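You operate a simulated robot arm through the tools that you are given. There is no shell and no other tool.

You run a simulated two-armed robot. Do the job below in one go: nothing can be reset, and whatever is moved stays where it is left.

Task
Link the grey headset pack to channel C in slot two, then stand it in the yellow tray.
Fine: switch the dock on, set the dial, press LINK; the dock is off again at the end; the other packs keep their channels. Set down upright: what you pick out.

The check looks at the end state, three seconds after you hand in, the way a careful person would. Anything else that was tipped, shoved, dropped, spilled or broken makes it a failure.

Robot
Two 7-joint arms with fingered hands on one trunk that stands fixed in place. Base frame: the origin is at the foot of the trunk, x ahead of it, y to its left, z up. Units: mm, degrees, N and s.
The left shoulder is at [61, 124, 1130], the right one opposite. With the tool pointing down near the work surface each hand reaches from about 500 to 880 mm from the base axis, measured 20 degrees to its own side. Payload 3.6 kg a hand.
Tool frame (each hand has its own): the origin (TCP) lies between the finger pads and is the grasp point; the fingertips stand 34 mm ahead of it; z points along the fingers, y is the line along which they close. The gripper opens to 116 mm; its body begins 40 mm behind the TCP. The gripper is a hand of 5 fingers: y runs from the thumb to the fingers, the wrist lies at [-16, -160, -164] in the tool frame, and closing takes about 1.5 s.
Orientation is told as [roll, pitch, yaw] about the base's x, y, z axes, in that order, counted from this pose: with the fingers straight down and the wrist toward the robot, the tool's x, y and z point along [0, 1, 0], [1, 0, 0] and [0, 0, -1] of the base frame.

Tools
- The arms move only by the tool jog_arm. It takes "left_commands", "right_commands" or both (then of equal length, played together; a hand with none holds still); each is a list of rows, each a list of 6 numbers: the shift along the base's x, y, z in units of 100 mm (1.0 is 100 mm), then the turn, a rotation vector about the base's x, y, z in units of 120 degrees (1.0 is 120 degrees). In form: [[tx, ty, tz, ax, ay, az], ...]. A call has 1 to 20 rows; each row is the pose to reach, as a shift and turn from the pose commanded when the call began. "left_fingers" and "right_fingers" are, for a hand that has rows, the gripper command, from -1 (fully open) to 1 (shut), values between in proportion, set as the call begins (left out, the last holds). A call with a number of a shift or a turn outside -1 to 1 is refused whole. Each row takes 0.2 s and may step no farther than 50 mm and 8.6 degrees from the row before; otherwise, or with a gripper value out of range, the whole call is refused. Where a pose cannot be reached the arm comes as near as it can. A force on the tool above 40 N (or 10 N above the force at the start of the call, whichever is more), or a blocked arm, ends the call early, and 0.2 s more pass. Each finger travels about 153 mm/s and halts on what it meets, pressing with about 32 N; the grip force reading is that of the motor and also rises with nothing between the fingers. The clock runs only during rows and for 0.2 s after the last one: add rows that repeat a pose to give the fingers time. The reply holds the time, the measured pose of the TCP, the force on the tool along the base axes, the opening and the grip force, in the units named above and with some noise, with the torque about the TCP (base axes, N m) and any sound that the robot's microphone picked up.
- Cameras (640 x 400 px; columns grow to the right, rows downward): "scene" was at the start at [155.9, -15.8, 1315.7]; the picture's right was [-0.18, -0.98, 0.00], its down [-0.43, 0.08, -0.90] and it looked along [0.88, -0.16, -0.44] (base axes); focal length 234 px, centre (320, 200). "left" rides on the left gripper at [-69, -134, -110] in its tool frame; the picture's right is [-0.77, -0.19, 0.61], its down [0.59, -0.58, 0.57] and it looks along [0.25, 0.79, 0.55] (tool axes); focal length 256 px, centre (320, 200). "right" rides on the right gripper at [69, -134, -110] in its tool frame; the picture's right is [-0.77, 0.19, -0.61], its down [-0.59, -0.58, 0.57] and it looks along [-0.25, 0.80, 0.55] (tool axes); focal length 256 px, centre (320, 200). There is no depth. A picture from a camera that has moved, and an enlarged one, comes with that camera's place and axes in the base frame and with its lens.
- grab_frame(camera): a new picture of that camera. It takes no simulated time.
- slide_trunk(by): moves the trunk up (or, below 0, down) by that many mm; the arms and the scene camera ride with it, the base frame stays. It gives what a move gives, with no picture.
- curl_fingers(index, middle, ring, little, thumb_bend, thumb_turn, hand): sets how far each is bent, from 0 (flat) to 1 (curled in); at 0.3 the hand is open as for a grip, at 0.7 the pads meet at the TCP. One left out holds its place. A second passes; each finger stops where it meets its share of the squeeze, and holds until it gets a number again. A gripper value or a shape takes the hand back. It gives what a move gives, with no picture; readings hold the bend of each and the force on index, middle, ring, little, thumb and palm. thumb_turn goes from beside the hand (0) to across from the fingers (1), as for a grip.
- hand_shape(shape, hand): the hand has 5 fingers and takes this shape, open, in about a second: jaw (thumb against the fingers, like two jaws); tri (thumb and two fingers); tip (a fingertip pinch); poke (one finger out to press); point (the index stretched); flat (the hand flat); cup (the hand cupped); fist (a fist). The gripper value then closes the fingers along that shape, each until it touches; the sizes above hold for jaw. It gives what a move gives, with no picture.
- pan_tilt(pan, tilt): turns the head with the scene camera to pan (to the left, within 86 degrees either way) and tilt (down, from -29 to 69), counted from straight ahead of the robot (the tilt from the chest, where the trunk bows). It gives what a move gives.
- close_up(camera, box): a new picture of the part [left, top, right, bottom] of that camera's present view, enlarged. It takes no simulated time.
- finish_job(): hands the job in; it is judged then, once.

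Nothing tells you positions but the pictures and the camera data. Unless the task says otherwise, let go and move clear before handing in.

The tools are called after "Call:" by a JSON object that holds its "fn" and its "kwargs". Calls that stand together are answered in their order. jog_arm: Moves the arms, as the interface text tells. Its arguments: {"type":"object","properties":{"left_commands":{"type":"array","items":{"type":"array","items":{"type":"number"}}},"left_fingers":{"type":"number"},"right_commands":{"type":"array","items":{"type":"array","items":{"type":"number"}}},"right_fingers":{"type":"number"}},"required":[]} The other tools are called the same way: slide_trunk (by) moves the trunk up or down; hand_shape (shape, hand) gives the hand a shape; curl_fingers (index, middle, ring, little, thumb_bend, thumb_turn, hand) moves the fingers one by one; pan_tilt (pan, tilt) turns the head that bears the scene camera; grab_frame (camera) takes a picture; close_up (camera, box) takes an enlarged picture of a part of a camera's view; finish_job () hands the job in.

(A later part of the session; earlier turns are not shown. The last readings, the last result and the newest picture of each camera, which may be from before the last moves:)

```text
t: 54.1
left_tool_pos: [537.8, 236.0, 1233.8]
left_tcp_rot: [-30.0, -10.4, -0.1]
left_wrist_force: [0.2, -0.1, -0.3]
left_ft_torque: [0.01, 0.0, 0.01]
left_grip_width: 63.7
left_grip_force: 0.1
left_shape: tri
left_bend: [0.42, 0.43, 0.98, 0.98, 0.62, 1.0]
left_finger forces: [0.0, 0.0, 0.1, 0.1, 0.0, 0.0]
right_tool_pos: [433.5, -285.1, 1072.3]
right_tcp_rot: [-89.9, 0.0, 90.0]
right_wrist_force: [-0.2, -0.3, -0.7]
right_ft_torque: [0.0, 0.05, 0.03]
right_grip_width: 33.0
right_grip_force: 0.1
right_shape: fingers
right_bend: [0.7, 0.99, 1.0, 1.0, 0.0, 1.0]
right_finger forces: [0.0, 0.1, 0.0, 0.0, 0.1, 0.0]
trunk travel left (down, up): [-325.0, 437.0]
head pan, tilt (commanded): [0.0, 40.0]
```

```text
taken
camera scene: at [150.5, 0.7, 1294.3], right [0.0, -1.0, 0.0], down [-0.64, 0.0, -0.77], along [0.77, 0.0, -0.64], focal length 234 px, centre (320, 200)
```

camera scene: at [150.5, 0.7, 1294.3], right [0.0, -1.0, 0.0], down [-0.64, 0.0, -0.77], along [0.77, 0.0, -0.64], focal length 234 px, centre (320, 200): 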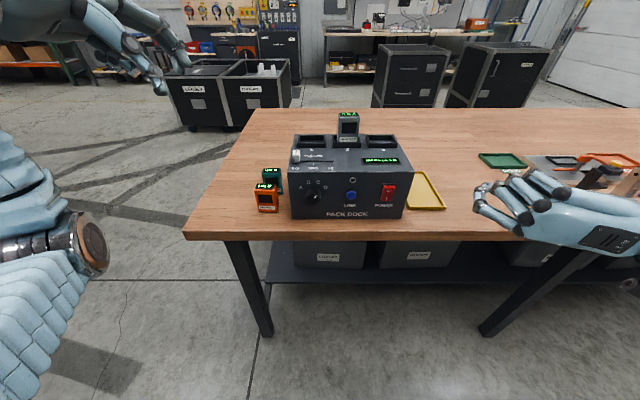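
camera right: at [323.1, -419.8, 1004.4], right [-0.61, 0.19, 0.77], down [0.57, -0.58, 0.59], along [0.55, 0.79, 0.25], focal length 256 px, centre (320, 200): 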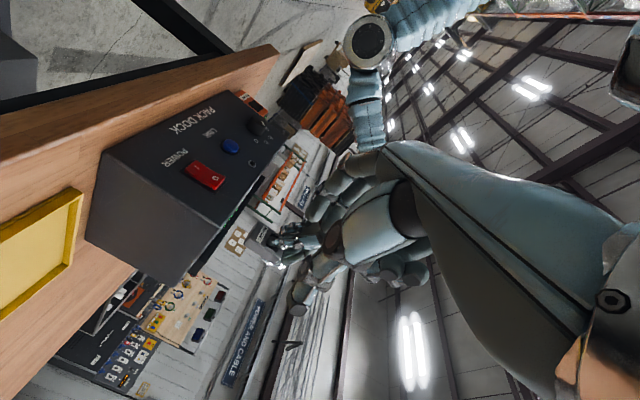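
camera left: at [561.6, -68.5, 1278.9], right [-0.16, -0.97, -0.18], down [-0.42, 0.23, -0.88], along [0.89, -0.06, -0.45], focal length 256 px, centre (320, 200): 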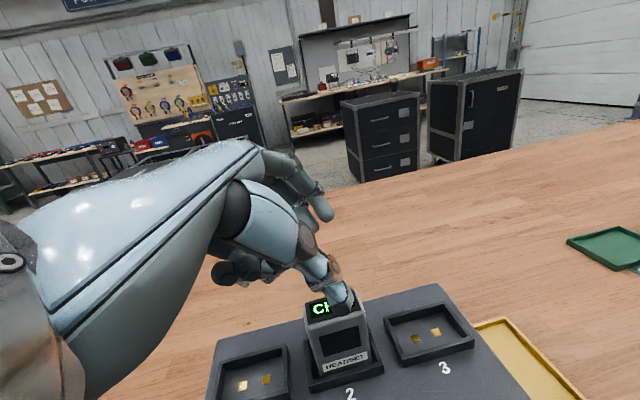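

Now I'll bring the right index finger in front of LINK, with the tip at about y=−75, z=949 and standing off about 50 mm.

Call:
{"fn": "jog_arm", "kwargs": {"right_commands": [[0.1, 0.25, -0.15, 0, 0, 0], [0.2, 0.5, -0.3, 0, 0, 0], [0.3, 0.75, -0.45, 0, 0, 0], [0.4, 1.0, -0.6, 0, 0, 0]]}}

Call:
{"fn": "jog_arm", "kwargs": {"right_commands": [[0.05, 0.25, -0.15, 0, 0, 0], [0.1, 0.5, -0.3, 0, 0, 0], [0.2, 0.75, -0.45, 0, 0, 0], [0.26, 1.0, -0.56, 0, 0, 0]]}}

Call:
{"fn": "jog_arm", "kwargs": {"right_commands": [[0.0, 0.1, 0.0, 0, 0, 0], [0.1, 0.1, 0.0, 0, 0, 0], [0.2, 0.1, 0.0, 0, 0, 0]]}}

Call:
{"fn": "close_up", "kwargs": {"camera": "right", "box": [180, 120, 380, 280]}}

Call:
{"fn": "close_up", "kwargs": {"camera": "scene", "box": [290, 100, 410, 240]}}

```text
t: 55.1
left_tool_pos: [537.8, 236.1, 1234.1]
left_tcp_rot: [-30.0, -10.6, -0.1]
left_wrist_force: [0.6, 0.2, -0.3]
left_ft_torque: [-0.03, 0.01, 0.03]
left_grip_width: 63.4
left_grip_force: 0.0
left_shape: tri
left_bend: [0.42, 0.43, 0.98, 0.98, 0.62, 1.0]
left_finger forces: [0.1, 0.1, 0.1, 0.1, 0.1, 0.0]
right_tool_pos: [475.4, -183.2, 1011.7]
right_tcp_rot: [-90.0, -0.1, 90.0]
right_wrist_force: [0.7, 0.9, 0.3]
right_ft_torque: [0.03, 0.02, -0.01]
right_grip_width: 32.7
right_grip_force: 0.1
right_shape: fingers
right_bend: [0.7, 0.99, 1.0, 1.0, 0.0, 1.0]
right_finger forces: [0.0, 0.0, 0.0, 0.1, 0.0, 0.0]
trunk travel left (down, up): [-325.0, 437.0]
head pan, tilt (commanded): [0.0, 40.0]
```

```text
t: 56.1
left_tool_pos: [537.8, 237.2, 1233.1]
left_tcp_rot: [-29.9, -10.6, 0.0]
left_wrist_force: [-0.2, 0.4, 0.2]
left_ft_torque: [-0.06, 0.02, 0.0]
left_grip_width: 63.4
left_grip_force: 0.1
left_shape: tri
left_bend: [0.42, 0.43, 0.98, 0.98, 0.62, 1.0]
left_finger forces: [0.0, 0.0, 0.0, 0.0, 0.0, 0.0]
right_tool_pos: [497.2, -83.5, 956.9]
right_tcp_rot: [-90.0, 0.0, 90.0]
right_wrist_force: [0.1, -0.3, 0.8]
right_ft_torque: [0.02, 0.01, -0.03]
right_grip_width: 32.8
right_grip_force: 0.0
right_shape: fingers
right_bend: [0.7, 0.99, 1.0, 1.0, 0.0, 1.0]
right_finger forces: [0.1, 0.1, 0.0, 0.1, 0.0, 0.1]
trunk travel left (down, up): [-325.0, 437.0]
head pan, tilt (commanded): [0.0, 40.0]
```

```text
t: 57.0
left_tool_pos: [538.3, 235.6, 1234.4]
left_tcp_rot: [-30.0, -10.4, 0.0]
left_wrist_force: [0.8, -0.2, 1.0]
left_ft_torque: [0.01, -0.01, 0.03]
left_grip_width: 63.6
left_grip_force: 0.0
left_shape: tri
left_bend: [0.42, 0.43, 0.98, 0.98, 0.62, 1.0]
left_finger forces: [0.1, 0.0, 0.0, 0.1, 0.1, 0.1]
right_tool_pos: [519.2, -75.0, 958.4]
right_tcp_rot: [-89.9, 0.0, 90.0]
right_wrist_force: [0.3, 0.1, -0.7]
right_ft_torque: [0.0, 0.0, 0.02]
right_grip_width: 32.9
right_grip_force: 0.0
right_shape: fingers
right_bend: [0.7, 0.99, 1.0, 1.0, 0.0, 1.0]
right_finger forces: [0.0, 0.0, 0.0, 0.1, 0.1, 0.0]
trunk travel left (down, up): [-325.0, 437.0]
head pan, tilt (commanded): [0.0, 40.0]
```

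```text
2.50 times, centred on (280, 200) of right
camera zoom: at [408.0, -209.4, 888.9], right [-0.61, 0.19, 0.77], down [0.57, -0.58, 0.59], along [0.55, 0.79, 0.25], focal length 640 px, centre (420, 200)
```

zoom: 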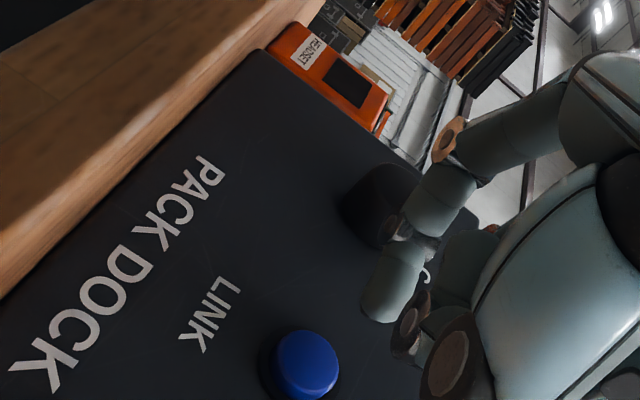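

```text
2.86 times, centred on (350, 170) of scene
camera zoom: at [150.8, 1.0, 1294.2], right [0.0, -1.0, 0.0], down [-0.64, 0.0, -0.77], along [0.77, 0.0, -0.64], focal length 668 px, centre (234, 286)
```

zoom: 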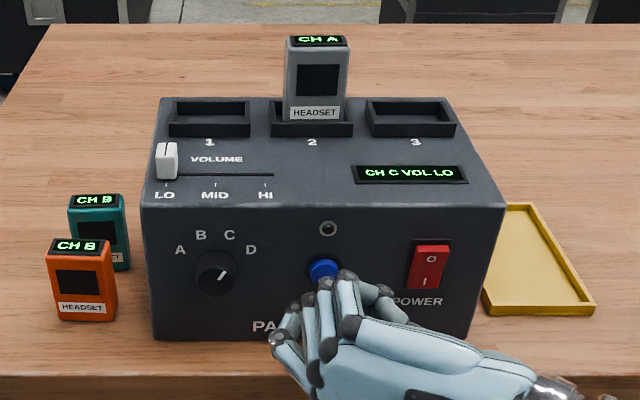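

The finger is aligned within a few mm. I'll drop 3 mm and press LINK in small steps.

Call:
{"fn": "jog_arm", "kwargs": {"right_commands": [[0.05, -0.01, -0.035, 0, 0, 0], [0.12, -0.015, -0.035, 0, 0, 0], [0.18, -0.015, -0.035, 0, 0, 0], [0.22, -0.015, -0.035, 0, 0, 0], [0.25, -0.015, -0.035, 0, 0, 0], [0.28, -0.015, -0.035, 0, 0, 0]]}}

Call:
{"fn": "close_up", "kwargs": {"camera": "scene", "box": [290, 100, 410, 240]}}

Call:
{"fn": "close_up", "kwargs": {"camera": "right", "box": [180, 120, 380, 280]}}

```text
t: 58.4
left_tool_pos: [538.3, 234.7, 1235.6]
left_tcp_rot: [-29.9, -10.5, 0.0]
left_wrist_force: [0.1, 0.0, 0.4]
left_ft_torque: [0.01, 0.01, -0.01]
left_grip_width: 63.3
left_grip_force: 0.1
left_shape: tri
left_bend: [0.42, 0.43, 0.98, 0.98, 0.62, 1.0]
left_finger forces: [0.1, 0.0, 0.0, 0.0, 0.0, 0.0]
right_tool_pos: [546.0, -75.1, 952.6]
right_tcp_rot: [-90.0, 0.0, 90.0]
right_wrist_force: [-0.5, 0.7, 0.3]
right_ft_torque: [0.04, 0.02, 0.02]
right_grip_width: 32.8
right_grip_force: 0.0
right_shape: fingers
right_bend: [0.7, 0.99, 1.0, 1.0, 0.0, 1.0]
right_finger forces: [0.1, 0.0, 0.0, 0.1, 0.0, 0.0]
trunk travel left (down, up): [-325.0, 437.0]
head pan, tilt (commanded): [0.0, 40.0]
```

```text
2.86 times, centred on (350, 170) of scene
camera zoom: at [150.7, 0.9, 1294.3], right [0.0, -1.0, 0.0], down [-0.64, 0.0, -0.77], along [0.77, 0.0, -0.64], focal length 668 px, centre (234, 286)
```

zoom: 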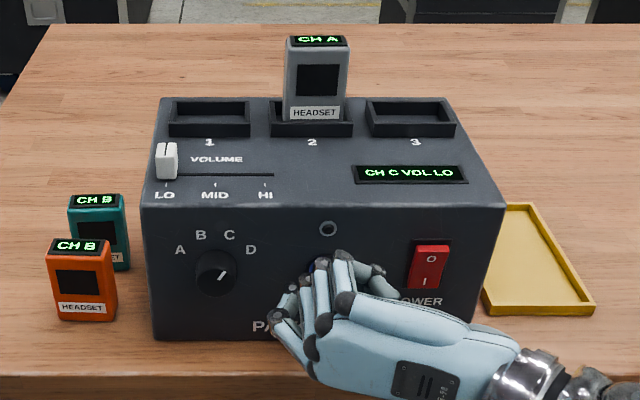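

```text
2.50 times, centred on (280, 200) of right
camera zoom: at [435.7, -209.9, 884.8], right [-0.61, 0.19, 0.77], down [0.57, -0.58, 0.59], along [0.55, 0.79, 0.25], focal length 640 px, centre (420, 200)
```

zoom: 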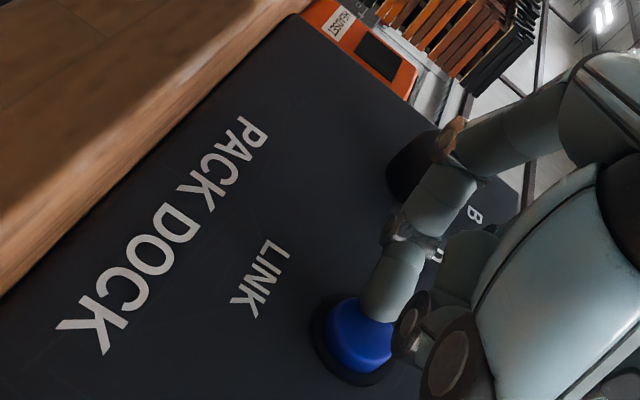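

Call:
{"fn": "jog_arm", "kwargs": {"right_commands": [[0.02, 0, 0, 0, 0, 0], [0.04, 0, 0, 0, 0, 0], [0.06, 0, 0, 0, 0, 0], [0.08, 0, 0, 0, 0, 0]]}}

Call:
{"fn": "close_up", "kwargs": {"camera": "scene", "box": [290, 100, 410, 240]}}

Call:
{"fn": "close_up", "kwargs": {"camera": "right", "box": [180, 120, 380, 280]}}

```text
t: 59.4
left_tool_pos: [538.0, 236.0, 1235.1]
left_tcp_rot: [-30.0, -10.5, 0.0]
left_wrist_force: [0.3, -1.1, -0.1]
left_ft_torque: [-0.04, 0.02, -0.04]
left_grip_width: 63.9
left_grip_force: 0.1
left_shape: tri
left_bend: [0.42, 0.43, 0.98, 0.98, 0.62, 1.0]
left_finger forces: [0.1, 0.0, 0.1, 0.0, 0.1, 0.0]
right_tool_pos: [553.5, -73.5, 953.2]
right_tcp_rot: [-89.9, -0.1, 90.1]
right_wrist_force: [-9.3, 1.3, -3.4]
right_ft_torque: [-0.03, 0.2, 0.1]
right_grip_width: 31.0
right_grip_force: 5.0
right_shape: fingers
right_bend: [0.71, 0.99, 1.0, 1.0, 0.0, 1.0]
right_finger forces: [10.0, 0.0, 0.0, 0.1, 0.1, 0.1]
trunk travel left (down, up): [-325.0, 437.0]
head pan, tilt (commanded): [0.0, 40.0]
heard: click
```

```text
2.86 times, centred on (350, 170) of scene
camera zoom: at [149.3, 1.1, 1294.4], right [0.0, -1.0, 0.0], down [-0.64, 0.0, -0.77], along [0.77, 0.0, -0.64], focal length 668 px, centre (234, 286)
```

zoom: 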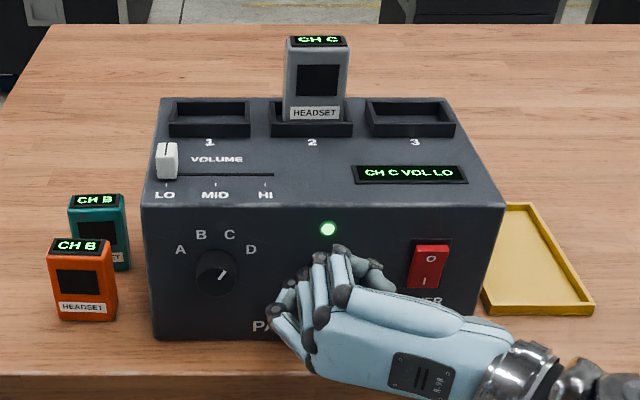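

```text
2.50 times, centred on (280, 200) of right
camera zoom: at [442.5, -209.1, 884.5], right [-0.61, 0.19, 0.77], down [0.57, -0.58, 0.59], along [0.55, 0.8, 0.25], focal length 640 px, centre (420, 200)
```

zoom: 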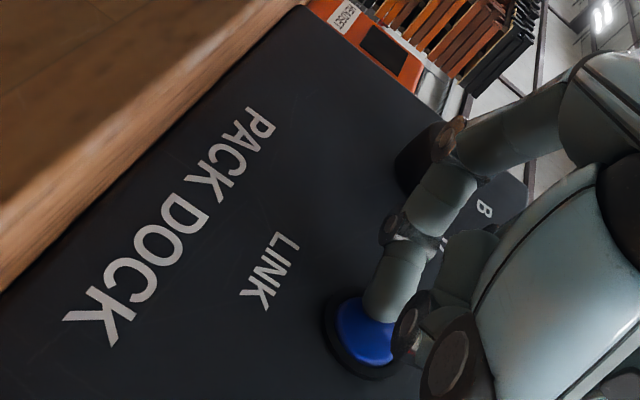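

LINK clicked, the lamp is green and the grey pack now reads CH C; teal and orange still show CH B. I'll back off, then move to the "O" end of the power rocker.

Call:
{"fn": "jog_arm", "kwargs": {"right_commands": [[-0.1, 0, 0, 0, 0, 0], [-0.25, 0, 0, 0, 0, 0], [-0.4, -0.1, 0.05, 0, 0, 0], [-0.4, -0.35, 0.1, 0, 0, 0], [-0.4, -0.6, 0.16, 0, 0, 0], [-0.4, -0.84, 0.16, 0, 0, 0], [-0.34, -0.84, 0.16, 0, 0, 0]]}}

Call:
{"fn": "close_up", "kwargs": {"camera": "right", "box": [180, 140, 380, 300]}}

Call:
{"fn": "close_up", "kwargs": {"camera": "scene", "box": [250, 100, 430, 240]}}

```text
t: 61.0
left_tool_pos: [538.1, 235.8, 1233.9]
left_tcp_rot: [-30.0, -10.5, 0.1]
left_wrist_force: [0.4, -0.4, 0.4]
left_ft_torque: [-0.03, -0.01, -0.04]
left_grip_width: 63.3
left_grip_force: 0.1
left_shape: tri
left_bend: [0.42, 0.43, 0.98, 0.98, 0.62, 1.0]
left_finger forces: [0.0, 0.1, 0.0, 0.1, 0.0, 0.0]
right_tool_pos: [520.9, -161.0, 970.6]
right_tcp_rot: [-90.0, -0.1, 90.0]
right_wrist_force: [0.0, 0.5, 0.2]
right_ft_torque: [0.02, -0.03, 0.02]
right_grip_width: 32.7
right_grip_force: 0.2
right_shape: fingers
right_bend: [0.7, 0.99, 1.0, 1.0, 0.0, 1.0]
right_finger forces: [0.0, 0.1, 0.0, 0.0, 0.0, 0.1]
trunk travel left (down, up): [-325.0, 437.0]
head pan, tilt (commanded): [0.0, 40.0]
```

```text
2.50 times, centred on (280, 220) of right
camera zoom: at [410.5, -294.9, 901.2], right [-0.61, 0.19, 0.77], down [0.57, -0.58, 0.59], along [0.55, 0.8, 0.25], focal length 640 px, centre (420, 150)
```

zoom: 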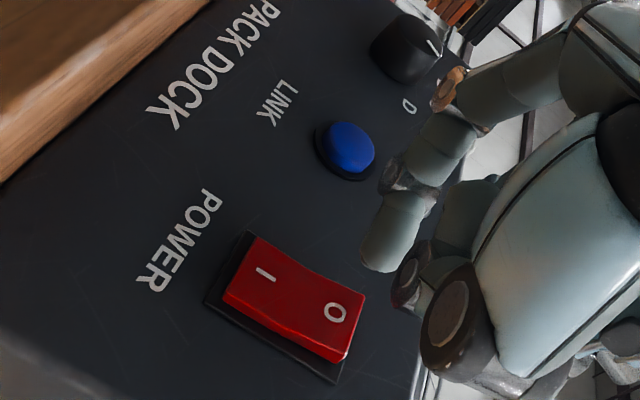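

```text
2.86 times, centred on (340, 170) of scene
camera zoom: at [150.8, 1.1, 1294.2], right [0.0, -1.0, 0.0], down [-0.64, 0.0, -0.77], along [0.77, 0.0, -0.64], focal length 668 px, centre (263, 286)
```

zoom: 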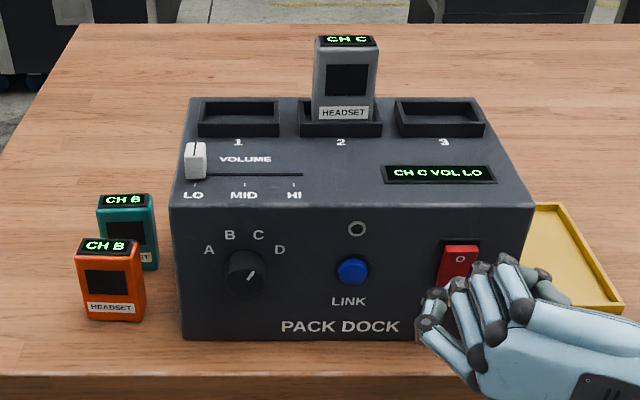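

The finger lines up with the "O" mark. I'll press to switch the dock off.

Call:
{"fn": "jog_arm", "kwargs": {"right_commands": [[0.08, 0, 0, 0, 0, 0], [0.15, 0, 0, 0, 0, 0], [0.19, 0, 0, 0, 0, 0], [0.22, 0, 0, 0, 0, 0], [0.25, 0, 0, 0, 0, 0], [0.28, 0, 0, 0, 0, 0], [0.3, 0, 0, 0, 0, 0]]}}

Call:
{"fn": "close_up", "kwargs": {"camera": "scene", "box": [250, 100, 430, 240]}}

Call:
{"fn": "close_up", "kwargs": {"camera": "right", "box": [180, 140, 380, 300]}}

```text
t: 62.5
left_tool_pos: [536.2, 237.0, 1235.3]
left_tcp_rot: [-30.0, -10.6, 0.1]
left_wrist_force: [-0.1, -0.8, 0.8]
left_ft_torque: [0.03, -0.02, -0.01]
left_grip_width: 63.8
left_grip_force: 0.0
left_shape: tri
left_bend: [0.42, 0.43, 0.98, 0.98, 0.62, 1.0]
left_finger forces: [0.1, 0.0, 0.0, 0.0, 0.1, 0.0]
right_tool_pos: [547.7, -159.8, 969.1]
right_tcp_rot: [-89.9, -0.1, 90.1]
right_wrist_force: [-14.1, 2.5, -2.3]
right_ft_torque: [0.07, 0.28, 0.15]
right_grip_width: 30.4
right_grip_force: 7.1
right_shape: fingers
right_bend: [0.71, 0.99, 1.0, 1.0, 0.0, 1.0]
right_finger forces: [13.8, 0.1, 0.1, 0.0, 0.0, 0.1]
trunk travel left (down, up): [-325.0, 437.0]
head pan, tilt (commanded): [0.0, 40.0]
```

```text
2.86 times, centred on (340, 170) of scene
camera zoom: at [148.6, 1.1, 1294.4], right [0.0, -1.0, 0.0], down [-0.64, 0.0, -0.77], along [0.77, 0.0, -0.64], focal length 668 px, centre (263, 286)
```

zoom: 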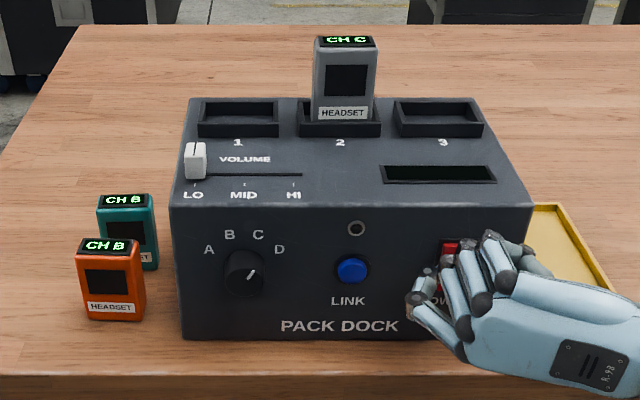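

```text
2.50 times, centred on (280, 220) of right
camera zoom: at [437.8, -293.8, 900.5], right [-0.61, 0.18, 0.77], down [0.57, -0.58, 0.59], along [0.55, 0.8, 0.25], focal length 640 px, centre (420, 150)
```

zoom: 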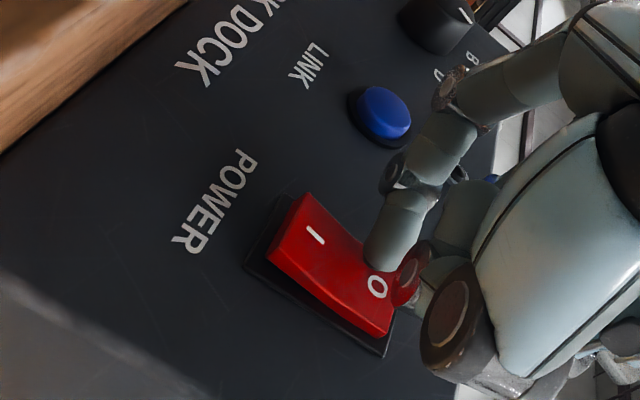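

The dock is off (dark display) and the pack still reads CH C. Next I'll retract the right hand, raise it and turn it back to the fingers-down pose to collect the pack.

Call:
{"fn": "jog_arm", "kwargs": {"right_commands": [[-0.1, 0, 0, 0, 0, 0], [-0.3, 0, 0, 0, 0, 0], [-0.6, -0.2, 0.1, 0, 0, 0], [-0.9, -0.4, 0.3, 0, 0, 0], [-0.9, -0.6, 0.6, 0, 0, 0], [-0.9, -0.7, 1.0, 0, 0, 0]]}}

Call:
{"fn": "jog_arm", "kwargs": {"right_commands": [[0, 0, 0.3, 0, 0, 0], [0, 0, 0.6, 0, 0, 0], [0.1, 0, 1.0, 0, 0, 0]]}}

Call:
{"fn": "jog_arm", "kwargs": {"right_commands": [[0.01, -0.03, 0.06, 0.0385, 0.0385, -0.0385], [0.02, -0.06, 0.12, 0.077, 0.077, -0.077], [0.03, -0.09, 0.18, 0.1155, 0.1155, -0.1155], [0.04, -0.12, 0.24, 0.154, 0.154, -0.154], [0.05, -0.15, 0.3, 0.1925, 0.1925, -0.1925], [0.06, -0.18, 0.36, 0.231, 0.231, -0.231], [0.07, -0.21, 0.42, 0.2695, 0.2695, -0.2695], [0.08, -0.24, 0.48, 0.308, 0.308, -0.308], [0.09, -0.27, 0.54, 0.3465, 0.3465, -0.3465], [0.1, -0.3, 0.6, 0.385, 0.385, -0.385], [0.11, -0.33, 0.66, 0.4235, 0.4235, -0.4235], [0.12, -0.36, 0.72, 0.462, 0.462, -0.462], [0.13, -0.39, 0.78, 0.5005, 0.5005, -0.5005], [0.14, -0.42, 0.84, 0.539, 0.539, -0.539], [0.15, -0.45, 0.9, 0.5774, 0.5774, -0.5774]]}}

Call:
{"fn": "hand_shape", "kwargs": {"shape": "tri", "hand": "right"}}

Call:
{"fn": "grab_frame", "kwargs": {"camera": "scene"}}

Call:
{"fn": "grab_frame", "kwargs": {"camera": "right"}}

```text
t: 64.0
left_tool_pos: [536.9, 236.5, 1235.6]
left_tcp_rot: [-30.0, -10.5, 0.1]
left_wrist_force: [-0.2, 0.0, -0.6]
left_ft_torque: [0.0, -0.01, -0.01]
left_grip_width: 63.6
left_grip_force: 0.1
left_shape: tri
left_bend: [0.42, 0.43, 0.98, 0.98, 0.62, 1.0]
left_finger forces: [0.0, 0.0, 0.0, 0.1, 0.0, 0.0]
right_tool_pos: [458.8, -229.4, 1069.3]
right_tcp_rot: [-89.9, 0.0, 90.0]
right_wrist_force: [-0.6, -0.3, 0.0]
right_ft_torque: [-0.02, 0.02, 0.02]
right_grip_width: 32.4
right_grip_force: 0.0
right_shape: fingers
right_bend: [0.7, 0.99, 1.0, 1.0, 0.0, 1.0]
right_finger forces: [0.0, 0.1, 0.1, 0.0, 0.1, 0.0]
trunk travel left (down, up): [-325.0, 437.0]
head pan, tilt (commanded): [0.0, 40.0]
```

```text
t: 64.8
left_tool_pos: [537.0, 236.6, 1235.1]
left_tcp_rot: [-30.0, -10.5, 0.0]
left_wrist_force: [0.0, 0.4, 0.0]
left_ft_torque: [-0.05, 0.03, -0.03]
left_grip_width: 63.6
left_grip_force: 0.0
left_shape: tri
left_bend: [0.42, 0.43, 0.98, 0.98, 0.62, 1.0]
left_finger forces: [0.0, 0.1, 0.0, 0.1, 0.0, 0.1]
right_tool_pos: [468.5, -229.2, 1171.3]
right_tcp_rot: [-89.9, 0.0, 90.0]
right_wrist_force: [-0.1, 0.7, 1.4]
right_ft_torque: [-0.03, 0.02, -0.02]
right_grip_width: 32.7
right_grip_force: 0.0
right_shape: fingers
right_bend: [0.7, 0.99, 1.0, 1.0, 0.0, 1.0]
right_finger forces: [0.1, 0.0, 0.0, 0.1, 0.0, 0.0]
trunk travel left (down, up): [-325.0, 437.0]
head pan, tilt (commanded): [0.0, 40.0]
```

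```text
t: 68.0
left_tool_pos: [538.0, 238.3, 1234.4]
left_tcp_rot: [-29.9, -10.5, 0.0]
left_wrist_force: [-0.4, 0.2, -0.1]
left_ft_torque: [0.01, 0.0, 0.0]
left_grip_width: 63.5
left_grip_force: 0.1
left_shape: tri
left_bend: [0.42, 0.43, 0.98, 0.98, 0.62, 1.0]
left_finger forces: [0.0, 0.0, 0.0, 0.1, 0.0, 0.1]
right_tool_pos: [486.6, -275.4, 1261.3]
right_tcp_rot: [0.1, 0.1, 0.0]
right_wrist_force: [0.0, 0.0, 0.6]
right_ft_torque: [0.0, 0.02, 0.02]
right_grip_width: 32.7
right_grip_force: 0.1
right_shape: fingers
right_bend: [0.7, 0.99, 1.0, 1.0, 0.0, 1.0]
right_finger forces: [0.1, 0.0, 0.0, 0.1, 0.1, 0.1]
right hand out of reach, approached as far as the arm can: row 4
trunk travel left (down, up): [-325.0, 437.0]
head pan, tilt (commanded): [0.0, 40.0]
```

```text
t: 68.8
left_tool_pos: [538.4, 236.0, 1233.9]
left_tcp_rot: [-29.9, -10.5, 0.0]
left_wrist_force: [-1.0, 0.4, -0.1]
left_ft_torque: [0.02, 0.01, 0.0]
left_grip_width: 63.3
left_grip_force: 0.1
left_shape: tri
left_bend: [0.42, 0.43, 0.98, 0.98, 0.62, 1.0]
left_finger forces: [0.1, 0.0, 0.0, 0.0, 0.1, 0.0]
right_tool_pos: [486.9, -275.5, 1259.6]
right_tcp_rot: [-0.1, 0.0, 0.0]
right_wrist_force: [-0.7, -0.5, 0.4]
right_ft_torque: [0.02, 0.02, 0.01]
right_grip_width: 115.7
right_grip_force: 0.1
right_shape: tri
right_bend: [0.3, 0.3, 0.98, 0.98, 0.3, 0.97]
right_finger forces: [0.1, 0.0, 0.0, 0.0, 0.0, 0.1]
trunk travel left (down, up): [-325.0, 437.0]
head pan, tilt (commanded): [0.0, 40.0]
```

```text
taken
camera scene: at [150.6, 0.8, 1294.3], right [0.0, -1.0, 0.0], down [-0.64, 0.0, -0.77], along [0.77, 0.0, -0.64], focal length 234 px, centre (320, 200)
```

scene: 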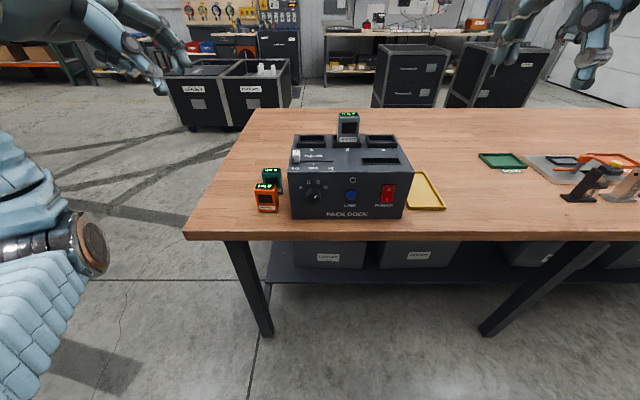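

```text
taken
camera right: at [351.9, -206.4, 1370.1], right [0.19, -0.77, 0.61], down [-0.58, -0.59, -0.57], along [0.79, -0.25, -0.55], focal length 256 px, centre (320, 200)
```

right: 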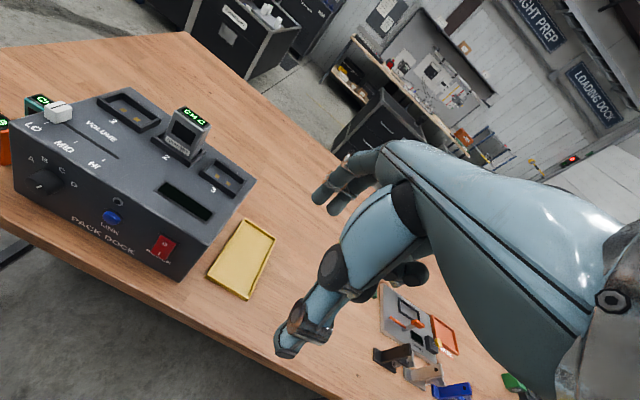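

Call:
{"fn": "close_up", "kwargs": {"camera": "right", "box": [130, 90, 310, 310]}}

Call:
{"fn": "jog_arm", "kwargs": {"right_commands": [[0.2, 0.2, 0, 0.0499, -0.0171, 0.0046], [0.4, 0.4, 0, 0.0997, -0.0342, 0.0092], [0.6, 0.6, 0, 0.1495, -0.0513, 0.0137], [0.8, 0.8, 0, 0.1994, -0.0684, 0.0183], [1.0, 1.0, 0, 0.2492, -0.0855, 0.0229]], "right_fingers": 0.1}}

Call:
{"fn": "grab_frame", "kwargs": {"camera": "right"}}

Call:
{"fn": "grab_frame", "kwargs": {"camera": "scene"}}

```text
1.82 times, centred on (220, 200) of right
camera zoom: at [351.9, -206.4, 1370.1], right [0.19, -0.77, 0.61], down [-0.58, -0.59, -0.57], along [0.79, -0.25, -0.55], focal length 465 px, centre (502, 200)
```

zoom: 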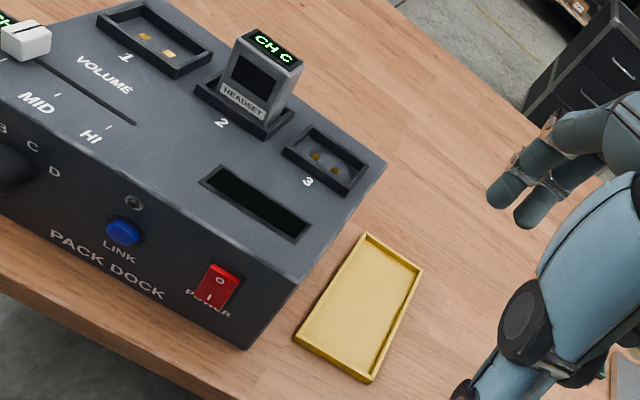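

```text
t: 70.0
left_tool_pos: [538.3, 237.9, 1234.4]
left_tcp_rot: [-30.0, -10.5, 0.0]
left_wrist_force: [0.7, 0.3, 0.4]
left_ft_torque: [0.0, 0.01, -0.01]
left_grip_width: 63.4
left_grip_force: 0.0
left_shape: tri
left_bend: [0.42, 0.43, 0.98, 0.98, 0.62, 1.0]
left_finger forces: [0.0, 0.0, 0.1, 0.0, 0.1, 0.0]
right_tool_pos: [585.4, -173.3, 1258.9]
right_tcp_rot: [30.2, -10.4, 0.0]
right_wrist_force: [0.7, -0.3, 0.1]
right_ft_torque: [0.0, -0.01, 0.01]
right_grip_width: 52.8
right_grip_force: 0.0
right_shape: tri
right_bend: [0.45, 0.47, 0.98, 0.98, 0.66, 1.0]
right_finger forces: [0.1, 0.1, 0.0, 0.0, 0.1, 0.0]
trunk travel left (down, up): [-325.0, 437.0]
head pan, tilt (commanded): [0.0, 40.0]
```

```text
taken
camera right: at [429.6, -170.1, 1362.7], right [0.16, -0.97, 0.17], down [-0.43, -0.23, -0.88], along [0.89, 0.06, -0.45], focal length 256 px, centre (320, 200)
```

right: 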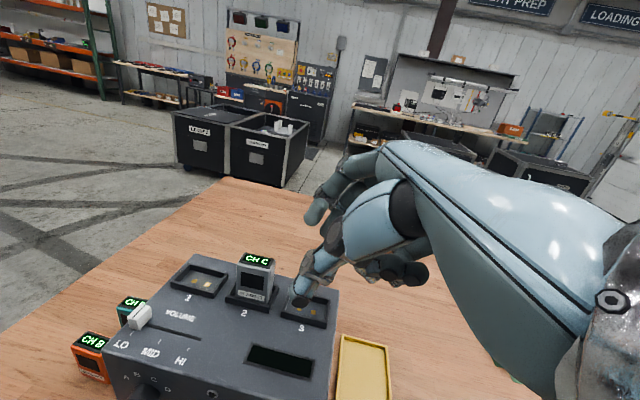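

```text
taken
camera scene: at [151.1, 1.4, 1294.2], right [0.0, -1.0, 0.0], down [-0.64, 0.0, -0.77], along [0.77, 0.0, -0.64], focal length 234 px, centre (320, 200)
```

scene: 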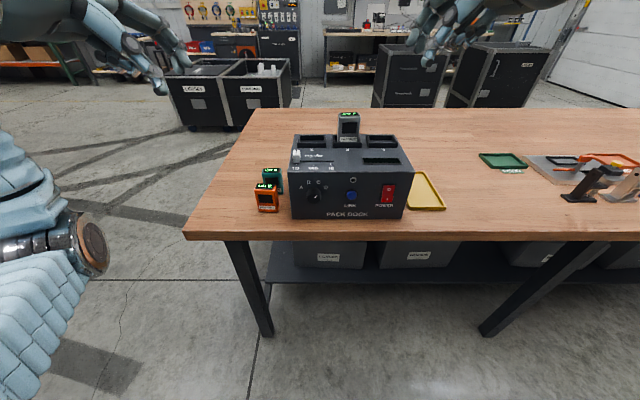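

The yellow tray spans about x 619–802, y −343 to −248, so its centre is near (710, −295). I'll move the right hand above the pack in slot two.

Call:
{"fn": "jog_arm", "kwargs": {"right_commands": [[0.25, 0.2, 0, 0, 0, 0], [0.5, 0.4, 0, 0, 0, 0], [0.75, 0.6, 0, 0, 0, 0], [1.0, 0.8, 0, 0, 0, 0]]}}

Call:
{"fn": "jog_arm", "kwargs": {"right_commands": [[0.15, 0.1, -0.2, 0, 0, 0], [0.32, 0.19, -0.4, 0, 0, 0], [0.32, 0.19, -0.6, 0, 0, 0], [0.32, 0.19, -0.8, 0, 0, 0]]}}

Call:
{"fn": "grab_frame", "kwargs": {"camera": "right"}}

Call:
{"fn": "close_up", "kwargs": {"camera": "right", "box": [210, 200, 380, 400]}}

Call:
{"fn": "close_up", "kwargs": {"camera": "scene", "box": [300, 60, 420, 180]}}

```text
t: 71.0
left_tool_pos: [541.7, 236.6, 1233.7]
left_tcp_rot: [-30.1, -10.3, -0.1]
left_wrist_force: [-0.6, 0.4, -0.3]
left_ft_torque: [-0.02, 0.01, -0.01]
left_grip_width: 63.7
left_grip_force: 0.0
left_shape: tri
left_bend: [0.42, 0.43, 0.98, 0.98, 0.62, 1.0]
left_finger forces: [0.0, 0.0, 0.1, 0.1, 0.0, 0.0]
right_tool_pos: [672.9, -115.7, 1256.7]
right_tcp_rot: [29.8, -10.2, -0.2]
right_wrist_force: [0.2, -0.1, 0.0]
right_ft_torque: [0.0, -0.02, -0.02]
right_grip_width: 52.2
right_grip_force: 0.0
right_shape: tri
right_bend: [0.45, 0.47, 0.98, 0.98, 0.66, 1.0]
right_finger forces: [0.1, 0.0, 0.1, 0.1, 0.1, 0.1]
right hand out of reach, approached as far as the arm can: row 4
trunk travel left (down, up): [-325.0, 437.0]
head pan, tilt (commanded): [0.0, 40.0]
```

```text
t: 72.0
left_tool_pos: [538.5, 237.0, 1235.4]
left_tcp_rot: [-30.0, -10.4, 0.0]
left_wrist_force: [0.1, 0.5, 0.2]
left_ft_torque: [-0.01, 0.02, -0.01]
left_grip_width: 63.5
left_grip_force: 0.1
left_shape: tri
left_bend: [0.42, 0.43, 0.98, 0.98, 0.62, 1.0]
left_finger forces: [0.0, 0.0, 0.0, 0.0, 0.0, 0.0]
right_tool_pos: [680.7, -112.6, 1203.3]
right_tcp_rot: [30.0, -10.4, -0.1]
right_wrist_force: [0.6, 0.4, 0.2]
right_ft_torque: [-0.03, 0.07, 0.01]
right_grip_width: 52.1
right_grip_force: 0.0
right_shape: tri
right_bend: [0.45, 0.47, 0.98, 0.98, 0.66, 1.0]
right_finger forces: [0.1, 0.0, 0.1, 0.0, 0.0, 0.0]
right hand out of reach, approached as far as the arm can: row 1, 2, 3, 4
trunk travel left (down, up): [-325.0, 437.0]
head pan, tilt (commanded): [0.0, 40.0]
```

```text
taken
camera right: at [525.7, -109.1, 1307.0], right [0.16, -0.97, 0.18], down [-0.43, -0.23, -0.88], along [0.89, 0.06, -0.45], focal length 256 px, centre (320, 200)
```

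right: 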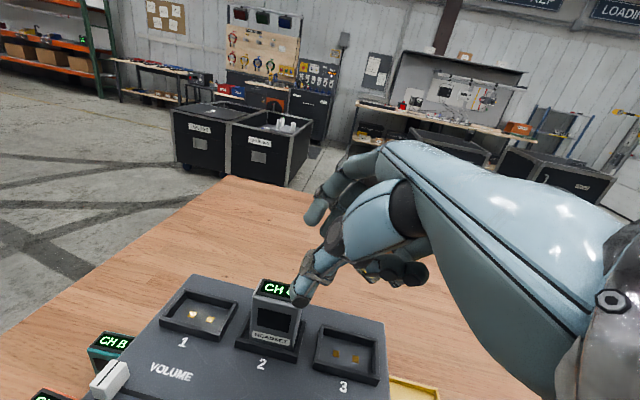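

```text
2.00 times, centred on (295, 300) of right
camera zoom: at [525.7, -109.1, 1307.0], right [0.16, -0.97, 0.18], down [-0.43, -0.23, -0.88], along [0.89, 0.06, -0.45], focal length 512 px, centre (370, 0)
```

zoom: 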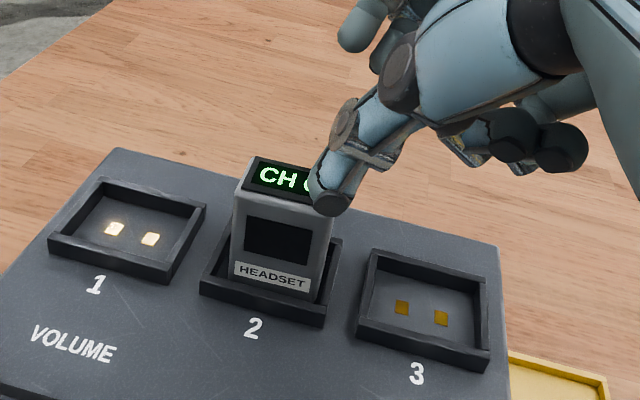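

```text
3.33 times, centred on (360, 120) of scene
camera zoom: at [150.9, 0.9, 1294.2], right [0.0, -1.0, 0.0], down [-0.64, 0.0, -0.77], along [0.77, 0.0, -0.64], focal length 780 px, centre (187, 467)
```

zoom: 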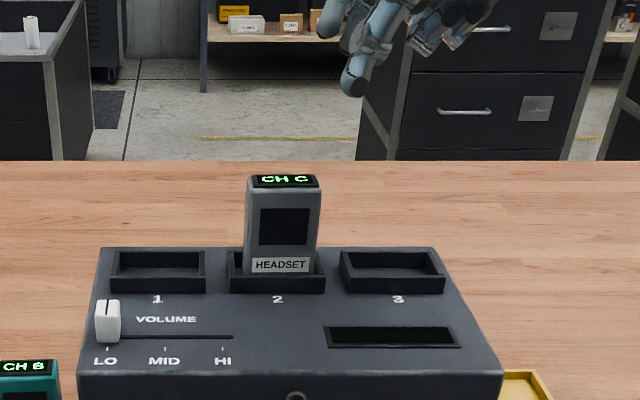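

The right arm reports it can't get over the pack in this posture; it stopped near (681, −113, 1203). I'll look at the arm's configuration before trying anything else.

Call:
{"fn": "pan_tilt", "kwargs": {"pan": -35, "tilt": 15}}

Call:
{"fn": "grab_frame", "kwargs": {"camera": "scene"}}

Call:
{"fn": "pan_tilt", "kwargs": {"pan": 35, "tilt": 15}}

Call:
{"fn": "grab_frame", "kwargs": {"camera": "scene"}}

```text
t: 73.1
left_tool_pos: [536.6, 235.4, 1234.1]
left_tcp_rot: [-30.0, -10.5, 0.0]
left_wrist_force: [0.5, -0.2, -0.1]
left_ft_torque: [-0.01, 0.0, -0.02]
left_grip_width: 63.6
left_grip_force: 0.2
left_shape: tri
left_bend: [0.42, 0.43, 0.98, 0.98, 0.62, 1.0]
left_finger forces: [0.1, 0.0, 0.0, 0.0, 0.0, 0.0]
right_tool_pos: [681.7, -112.8, 1204.5]
right_tcp_rot: [30.0, -10.4, -0.1]
right_wrist_force: [-0.3, 0.6, 0.3]
right_ft_torque: [0.01, 0.01, -0.02]
right_grip_width: 52.3
right_grip_force: 0.1
right_shape: tri
right_bend: [0.45, 0.47, 0.98, 0.98, 0.66, 1.0]
right_finger forces: [0.0, 0.0, 0.1, 0.1, 0.0, 0.0]
trunk travel left (down, up): [-325.0, 437.0]
head pan, tilt (commanded): [-35.0, 15.0]
```

```text
taken
camera scene: at [142.2, -52.6, 1333.8], right [-0.57, -0.82, 0.0], down [-0.21, 0.15, -0.97], along [0.79, -0.55, -0.26], focal length 234 px, centre (320, 200)
```

scene: 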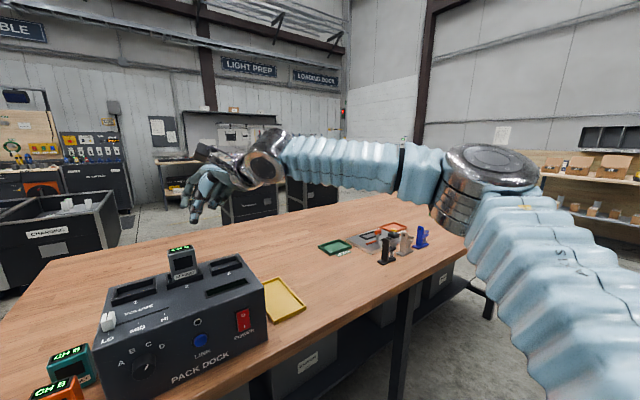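

```text
t: 74.5
left_tool_pos: [537.3, 236.5, 1235.3]
left_tcp_rot: [-29.9, -10.5, 0.0]
left_wrist_force: [0.2, 0.4, -0.3]
left_ft_torque: [-0.03, 0.04, -0.02]
left_grip_width: 63.5
left_grip_force: 0.2
left_shape: tri
left_bend: [0.42, 0.43, 0.98, 0.98, 0.62, 1.0]
left_finger forces: [0.0, 0.0, 0.0, 0.0, 0.0, 0.0]
right_tool_pos: [681.7, -113.0, 1202.5]
right_tcp_rot: [29.9, -10.5, 0.1]
right_wrist_force: [-0.7, -0.4, -0.5]
right_ft_torque: [0.02, 0.01, 0.01]
right_grip_width: 52.2
right_grip_force: 0.2
right_shape: tri
right_bend: [0.45, 0.47, 0.98, 0.98, 0.66, 1.0]
right_finger forces: [0.1, 0.0, 0.0, 0.0, 0.0, 0.0]
trunk travel left (down, up): [-325.0, 437.0]
head pan, tilt (commanded): [35.0, 15.0]
```

```text
taken
camera scene: at [142.3, 54.5, 1333.8], right [0.57, -0.82, 0.0], down [-0.21, -0.15, -0.97], along [0.79, 0.55, -0.26], focal length 234 px, centre (320, 200)
```

scene: 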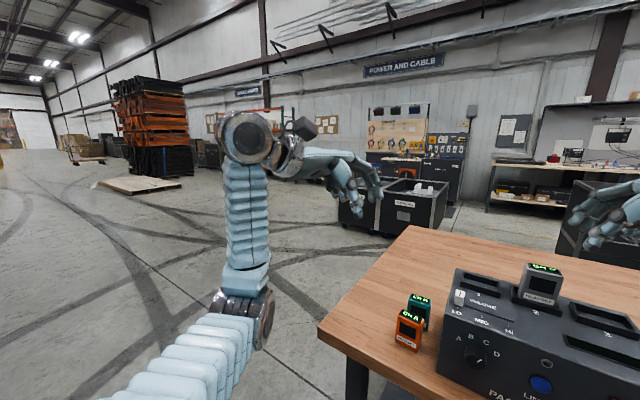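

The right elbow has swung high and outward, so joint limits are probably in the way. I'll back off slightly and see which pose the commands are measured from.

Call:
{"fn": "jog_arm", "kwargs": {"right_commands": [[-0.25, -0.25, 0, 0, 0, 0], [-0.5, -0.5, 0, 0, 0, 0], [-0.75, -0.75, 0, 0, 0, 0]]}}

Call:
{"fn": "pan_tilt", "kwargs": {"pan": -30, "tilt": 25}}

Call:
{"fn": "grab_frame", "kwargs": {"camera": "scene"}}

```text
t: 75.3
left_tool_pos: [536.9, 234.5, 1236.2]
left_tcp_rot: [-29.8, -10.4, -0.1]
left_wrist_force: [-0.7, 0.4, 0.3]
left_ft_torque: [0.02, -0.04, 0.0]
left_grip_width: 63.4
left_grip_force: 0.1
left_shape: tri
left_bend: [0.42, 0.43, 0.98, 0.98, 0.62, 1.0]
left_finger forces: [0.0, 0.0, 0.0, 0.0, 0.1, 0.0]
right_tool_pos: [605.9, -190.4, 1205.1]
right_tcp_rot: [30.1, -10.5, -0.1]
right_wrist_force: [-0.1, -0.8, 0.7]
right_ft_torque: [0.04, -0.02, 0.03]
right_grip_width: 52.2
right_grip_force: 0.0
right_shape: tri
right_bend: [0.45, 0.47, 0.98, 0.98, 0.66, 1.0]
right_finger forces: [0.0, 0.1, 0.1, 0.0, 0.1, 0.0]
trunk travel left (down, up): [-325.0, 437.0]
head pan, tilt (commanded): [35.0, 15.0]
```

```text
t: 76.6
left_tool_pos: [536.9, 236.7, 1234.8]
left_tcp_rot: [-30.1, -10.6, 0.0]
left_wrist_force: [-0.2, -0.3, -0.6]
left_ft_torque: [-0.04, 0.01, -0.01]
left_grip_width: 63.3
left_grip_force: 0.1
left_shape: tri
left_bend: [0.42, 0.43, 0.98, 0.98, 0.62, 1.0]
left_finger forces: [0.0, 0.0, 0.0, 0.1, 0.1, 0.0]
right_tool_pos: [605.9, -187.8, 1205.7]
right_tcp_rot: [30.0, -10.3, 0.1]
right_wrist_force: [0.3, -0.2, -0.1]
right_ft_torque: [-0.01, 0.01, -0.02]
right_grip_width: 52.1
right_grip_force: 0.1
right_shape: tri
right_bend: [0.45, 0.47, 0.98, 0.98, 0.66, 1.0]
right_finger forces: [0.0, 0.0, 0.0, 0.1, 0.0, 0.1]
trunk travel left (down, up): [-325.0, 437.0]
head pan, tilt (commanded): [-30.0, 25.0]
```

```text
taken
camera scene: at [145.5, -45.1, 1317.6], right [-0.5, -0.87, 0.0], down [-0.37, 0.21, -0.91], along [0.79, -0.45, -0.42], focal length 234 px, centre (320, 200)
```

scene: 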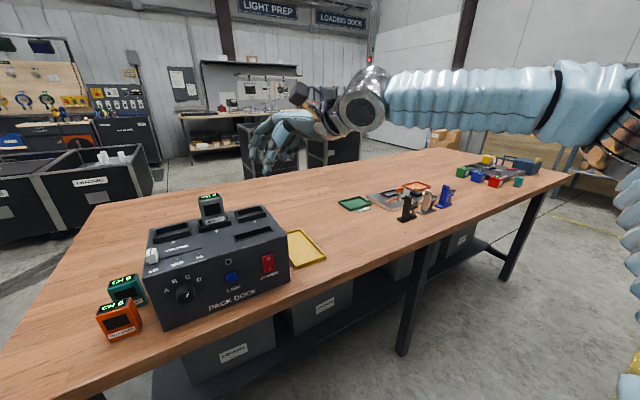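

Commands are measured from where the arm actually is. I'll copy the path that worked for the left arm, going forward first while staying out at y≈−188 and then moving inward.

Call:
{"fn": "jog_arm", "kwargs": {"right_commands": [[0.2, 0, -0.1, 0, 0, 0], [0.4, 0, -0.2, 0, 0, 0], [0.6, 0, -0.3, 0, 0, 0], [0.8, 0, -0.4, 0, 0, 0], [1.0, 0, -0.5, 0, 0, 0]]}}

Call:
{"fn": "grab_frame", "kwargs": {"camera": "scene"}}

```text
t: 77.8
left_tool_pos: [538.6, 236.4, 1232.8]
left_tcp_rot: [-30.1, -10.4, 0.1]
left_wrist_force: [0.6, 0.1, -0.9]
left_ft_torque: [0.01, -0.01, 0.0]
left_grip_width: 63.4
left_grip_force: 0.1
left_shape: tri
left_bend: [0.42, 0.43, 0.98, 0.98, 0.62, 1.0]
left_finger forces: [0.0, 0.1, 0.0, 0.1, 0.1, 0.0]
right_tool_pos: [708.1, -187.8, 1155.9]
right_tcp_rot: [30.0, -10.4, -0.1]
right_wrist_force: [0.0, 0.1, -0.4]
right_ft_torque: [-0.02, 0.01, 0.03]
right_grip_width: 52.4
right_grip_force: 0.0
right_shape: tri
right_bend: [0.45, 0.47, 0.98, 0.98, 0.66, 1.0]
right_finger forces: [0.1, 0.1, 0.1, 0.0, 0.1, 0.0]
trunk travel left (down, up): [-325.0, 437.0]
head pan, tilt (commanded): [-30.0, 25.0]
```

```text
taken
camera scene: at [146.2, -45.0, 1317.5], right [-0.5, -0.87, 0.0], down [-0.37, 0.21, -0.91], along [0.78, -0.45, -0.42], focal length 234 px, centre (320, 200)
```

scene: 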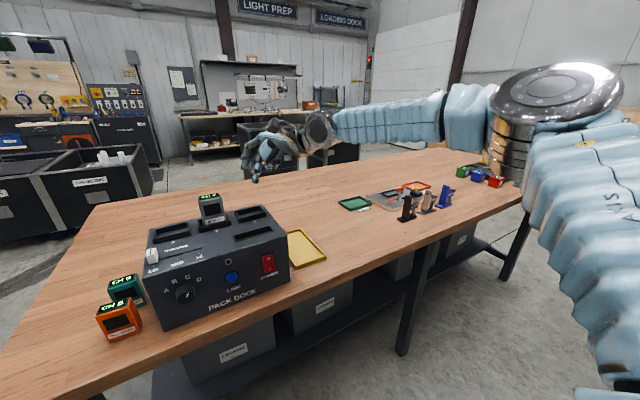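

That worked. Now I'll move inward toward the pack at this height, with the fingertips above the pack's top.

Call:
{"fn": "jog_arm", "kwargs": {"right_commands": [[0.0, 0.2, 0.02, 0, 0, 0], [0.0, 0.4, 0.04, 0, 0, 0], [0.0, 0.6, 0.04, 0, 0, 0], [0.0, 0.8, 0.04, 0, 0, 0]]}}

Call:
{"fn": "pan_tilt", "kwargs": {"pan": -10, "tilt": 35}}

Call:
{"fn": "grab_frame", "kwargs": {"camera": "scene"}}

Call:
{"fn": "grab_frame", "kwargs": {"camera": "right"}}

```text
t: 78.8
left_tool_pos: [537.8, 236.3, 1234.9]
left_tcp_rot: [-30.0, -10.5, -0.1]
left_wrist_force: [0.6, 0.2, -0.2]
left_ft_torque: [-0.01, 0.0, 0.02]
left_grip_width: 63.4
left_grip_force: 0.1
left_shape: tri
left_bend: [0.42, 0.43, 0.98, 0.98, 0.62, 1.0]
left_finger forces: [0.1, 0.0, 0.1, 0.1, 0.1, 0.1]
right_tool_pos: [692.1, -125.0, 1157.1]
right_tcp_rot: [30.2, -10.4, 0.0]
right_wrist_force: [-0.2, 0.1, -0.2]
right_ft_torque: [-0.02, 0.0, 0.0]
right_grip_width: 52.5
right_grip_force: 0.1
right_shape: tri
right_bend: [0.45, 0.47, 0.98, 0.98, 0.66, 1.0]
right_finger forces: [0.0, 0.1, 0.0, 0.1, 0.1, 0.1]
right hand out of reach, approached as far as the arm can: row 3, 4
trunk travel left (down, up): [-325.0, 437.0]
head pan, tilt (commanded): [-30.0, 25.0]
```

```text
t: 79.7
left_tool_pos: [537.8, 236.0, 1234.2]
left_tcp_rot: [-30.0, -10.5, 0.0]
left_wrist_force: [-0.7, 0.0, -0.6]
left_ft_torque: [-0.01, 0.0, 0.0]
left_grip_width: 63.7
left_grip_force: 0.0
left_shape: tri
left_bend: [0.42, 0.43, 0.98, 0.98, 0.62, 1.0]
left_finger forces: [0.1, 0.0, 0.0, 0.0, 0.1, 0.1]
right_tool_pos: [692.8, -124.4, 1158.4]
right_tcp_rot: [30.1, -10.5, 0.0]
right_wrist_force: [-0.5, 0.4, 0.1]
right_ft_torque: [-0.02, 0.02, -0.01]
right_grip_width: 52.1
right_grip_force: 0.1
right_shape: tri
right_bend: [0.45, 0.47, 0.98, 0.98, 0.66, 1.0]
right_finger forces: [0.0, 0.0, 0.1, 0.0, 0.0, 0.1]
trunk travel left (down, up): [-325.0, 437.0]
head pan, tilt (commanded): [-10.0, 35.0]
```

```text
taken
camera scene: at [152.4, -14.5, 1301.8], right [-0.17, -0.98, 0.0], down [-0.56, 0.1, -0.82], along [0.81, -0.14, -0.57], focal length 234 px, centre (320, 200)
```

scene: 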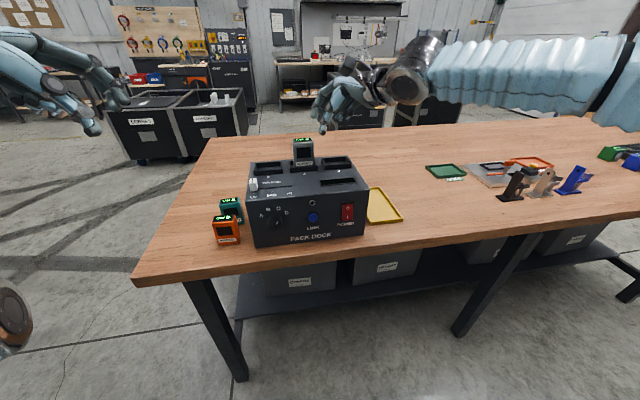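

```text
taken
camera right: at [536.5, -120.6, 1261.5], right [0.16, -0.97, 0.18], down [-0.42, -0.23, -0.88], along [0.89, 0.06, -0.45], focal length 256 px, centre (320, 200)
```

right: 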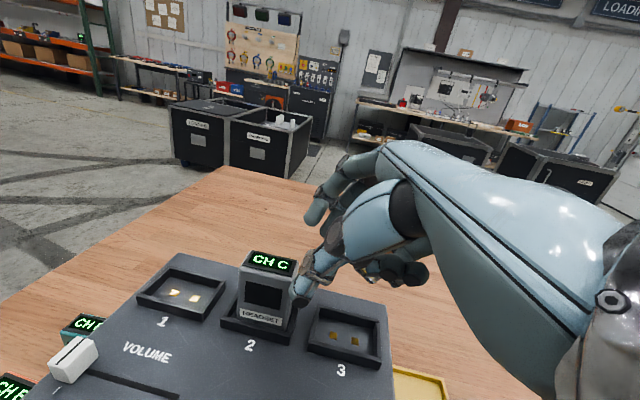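

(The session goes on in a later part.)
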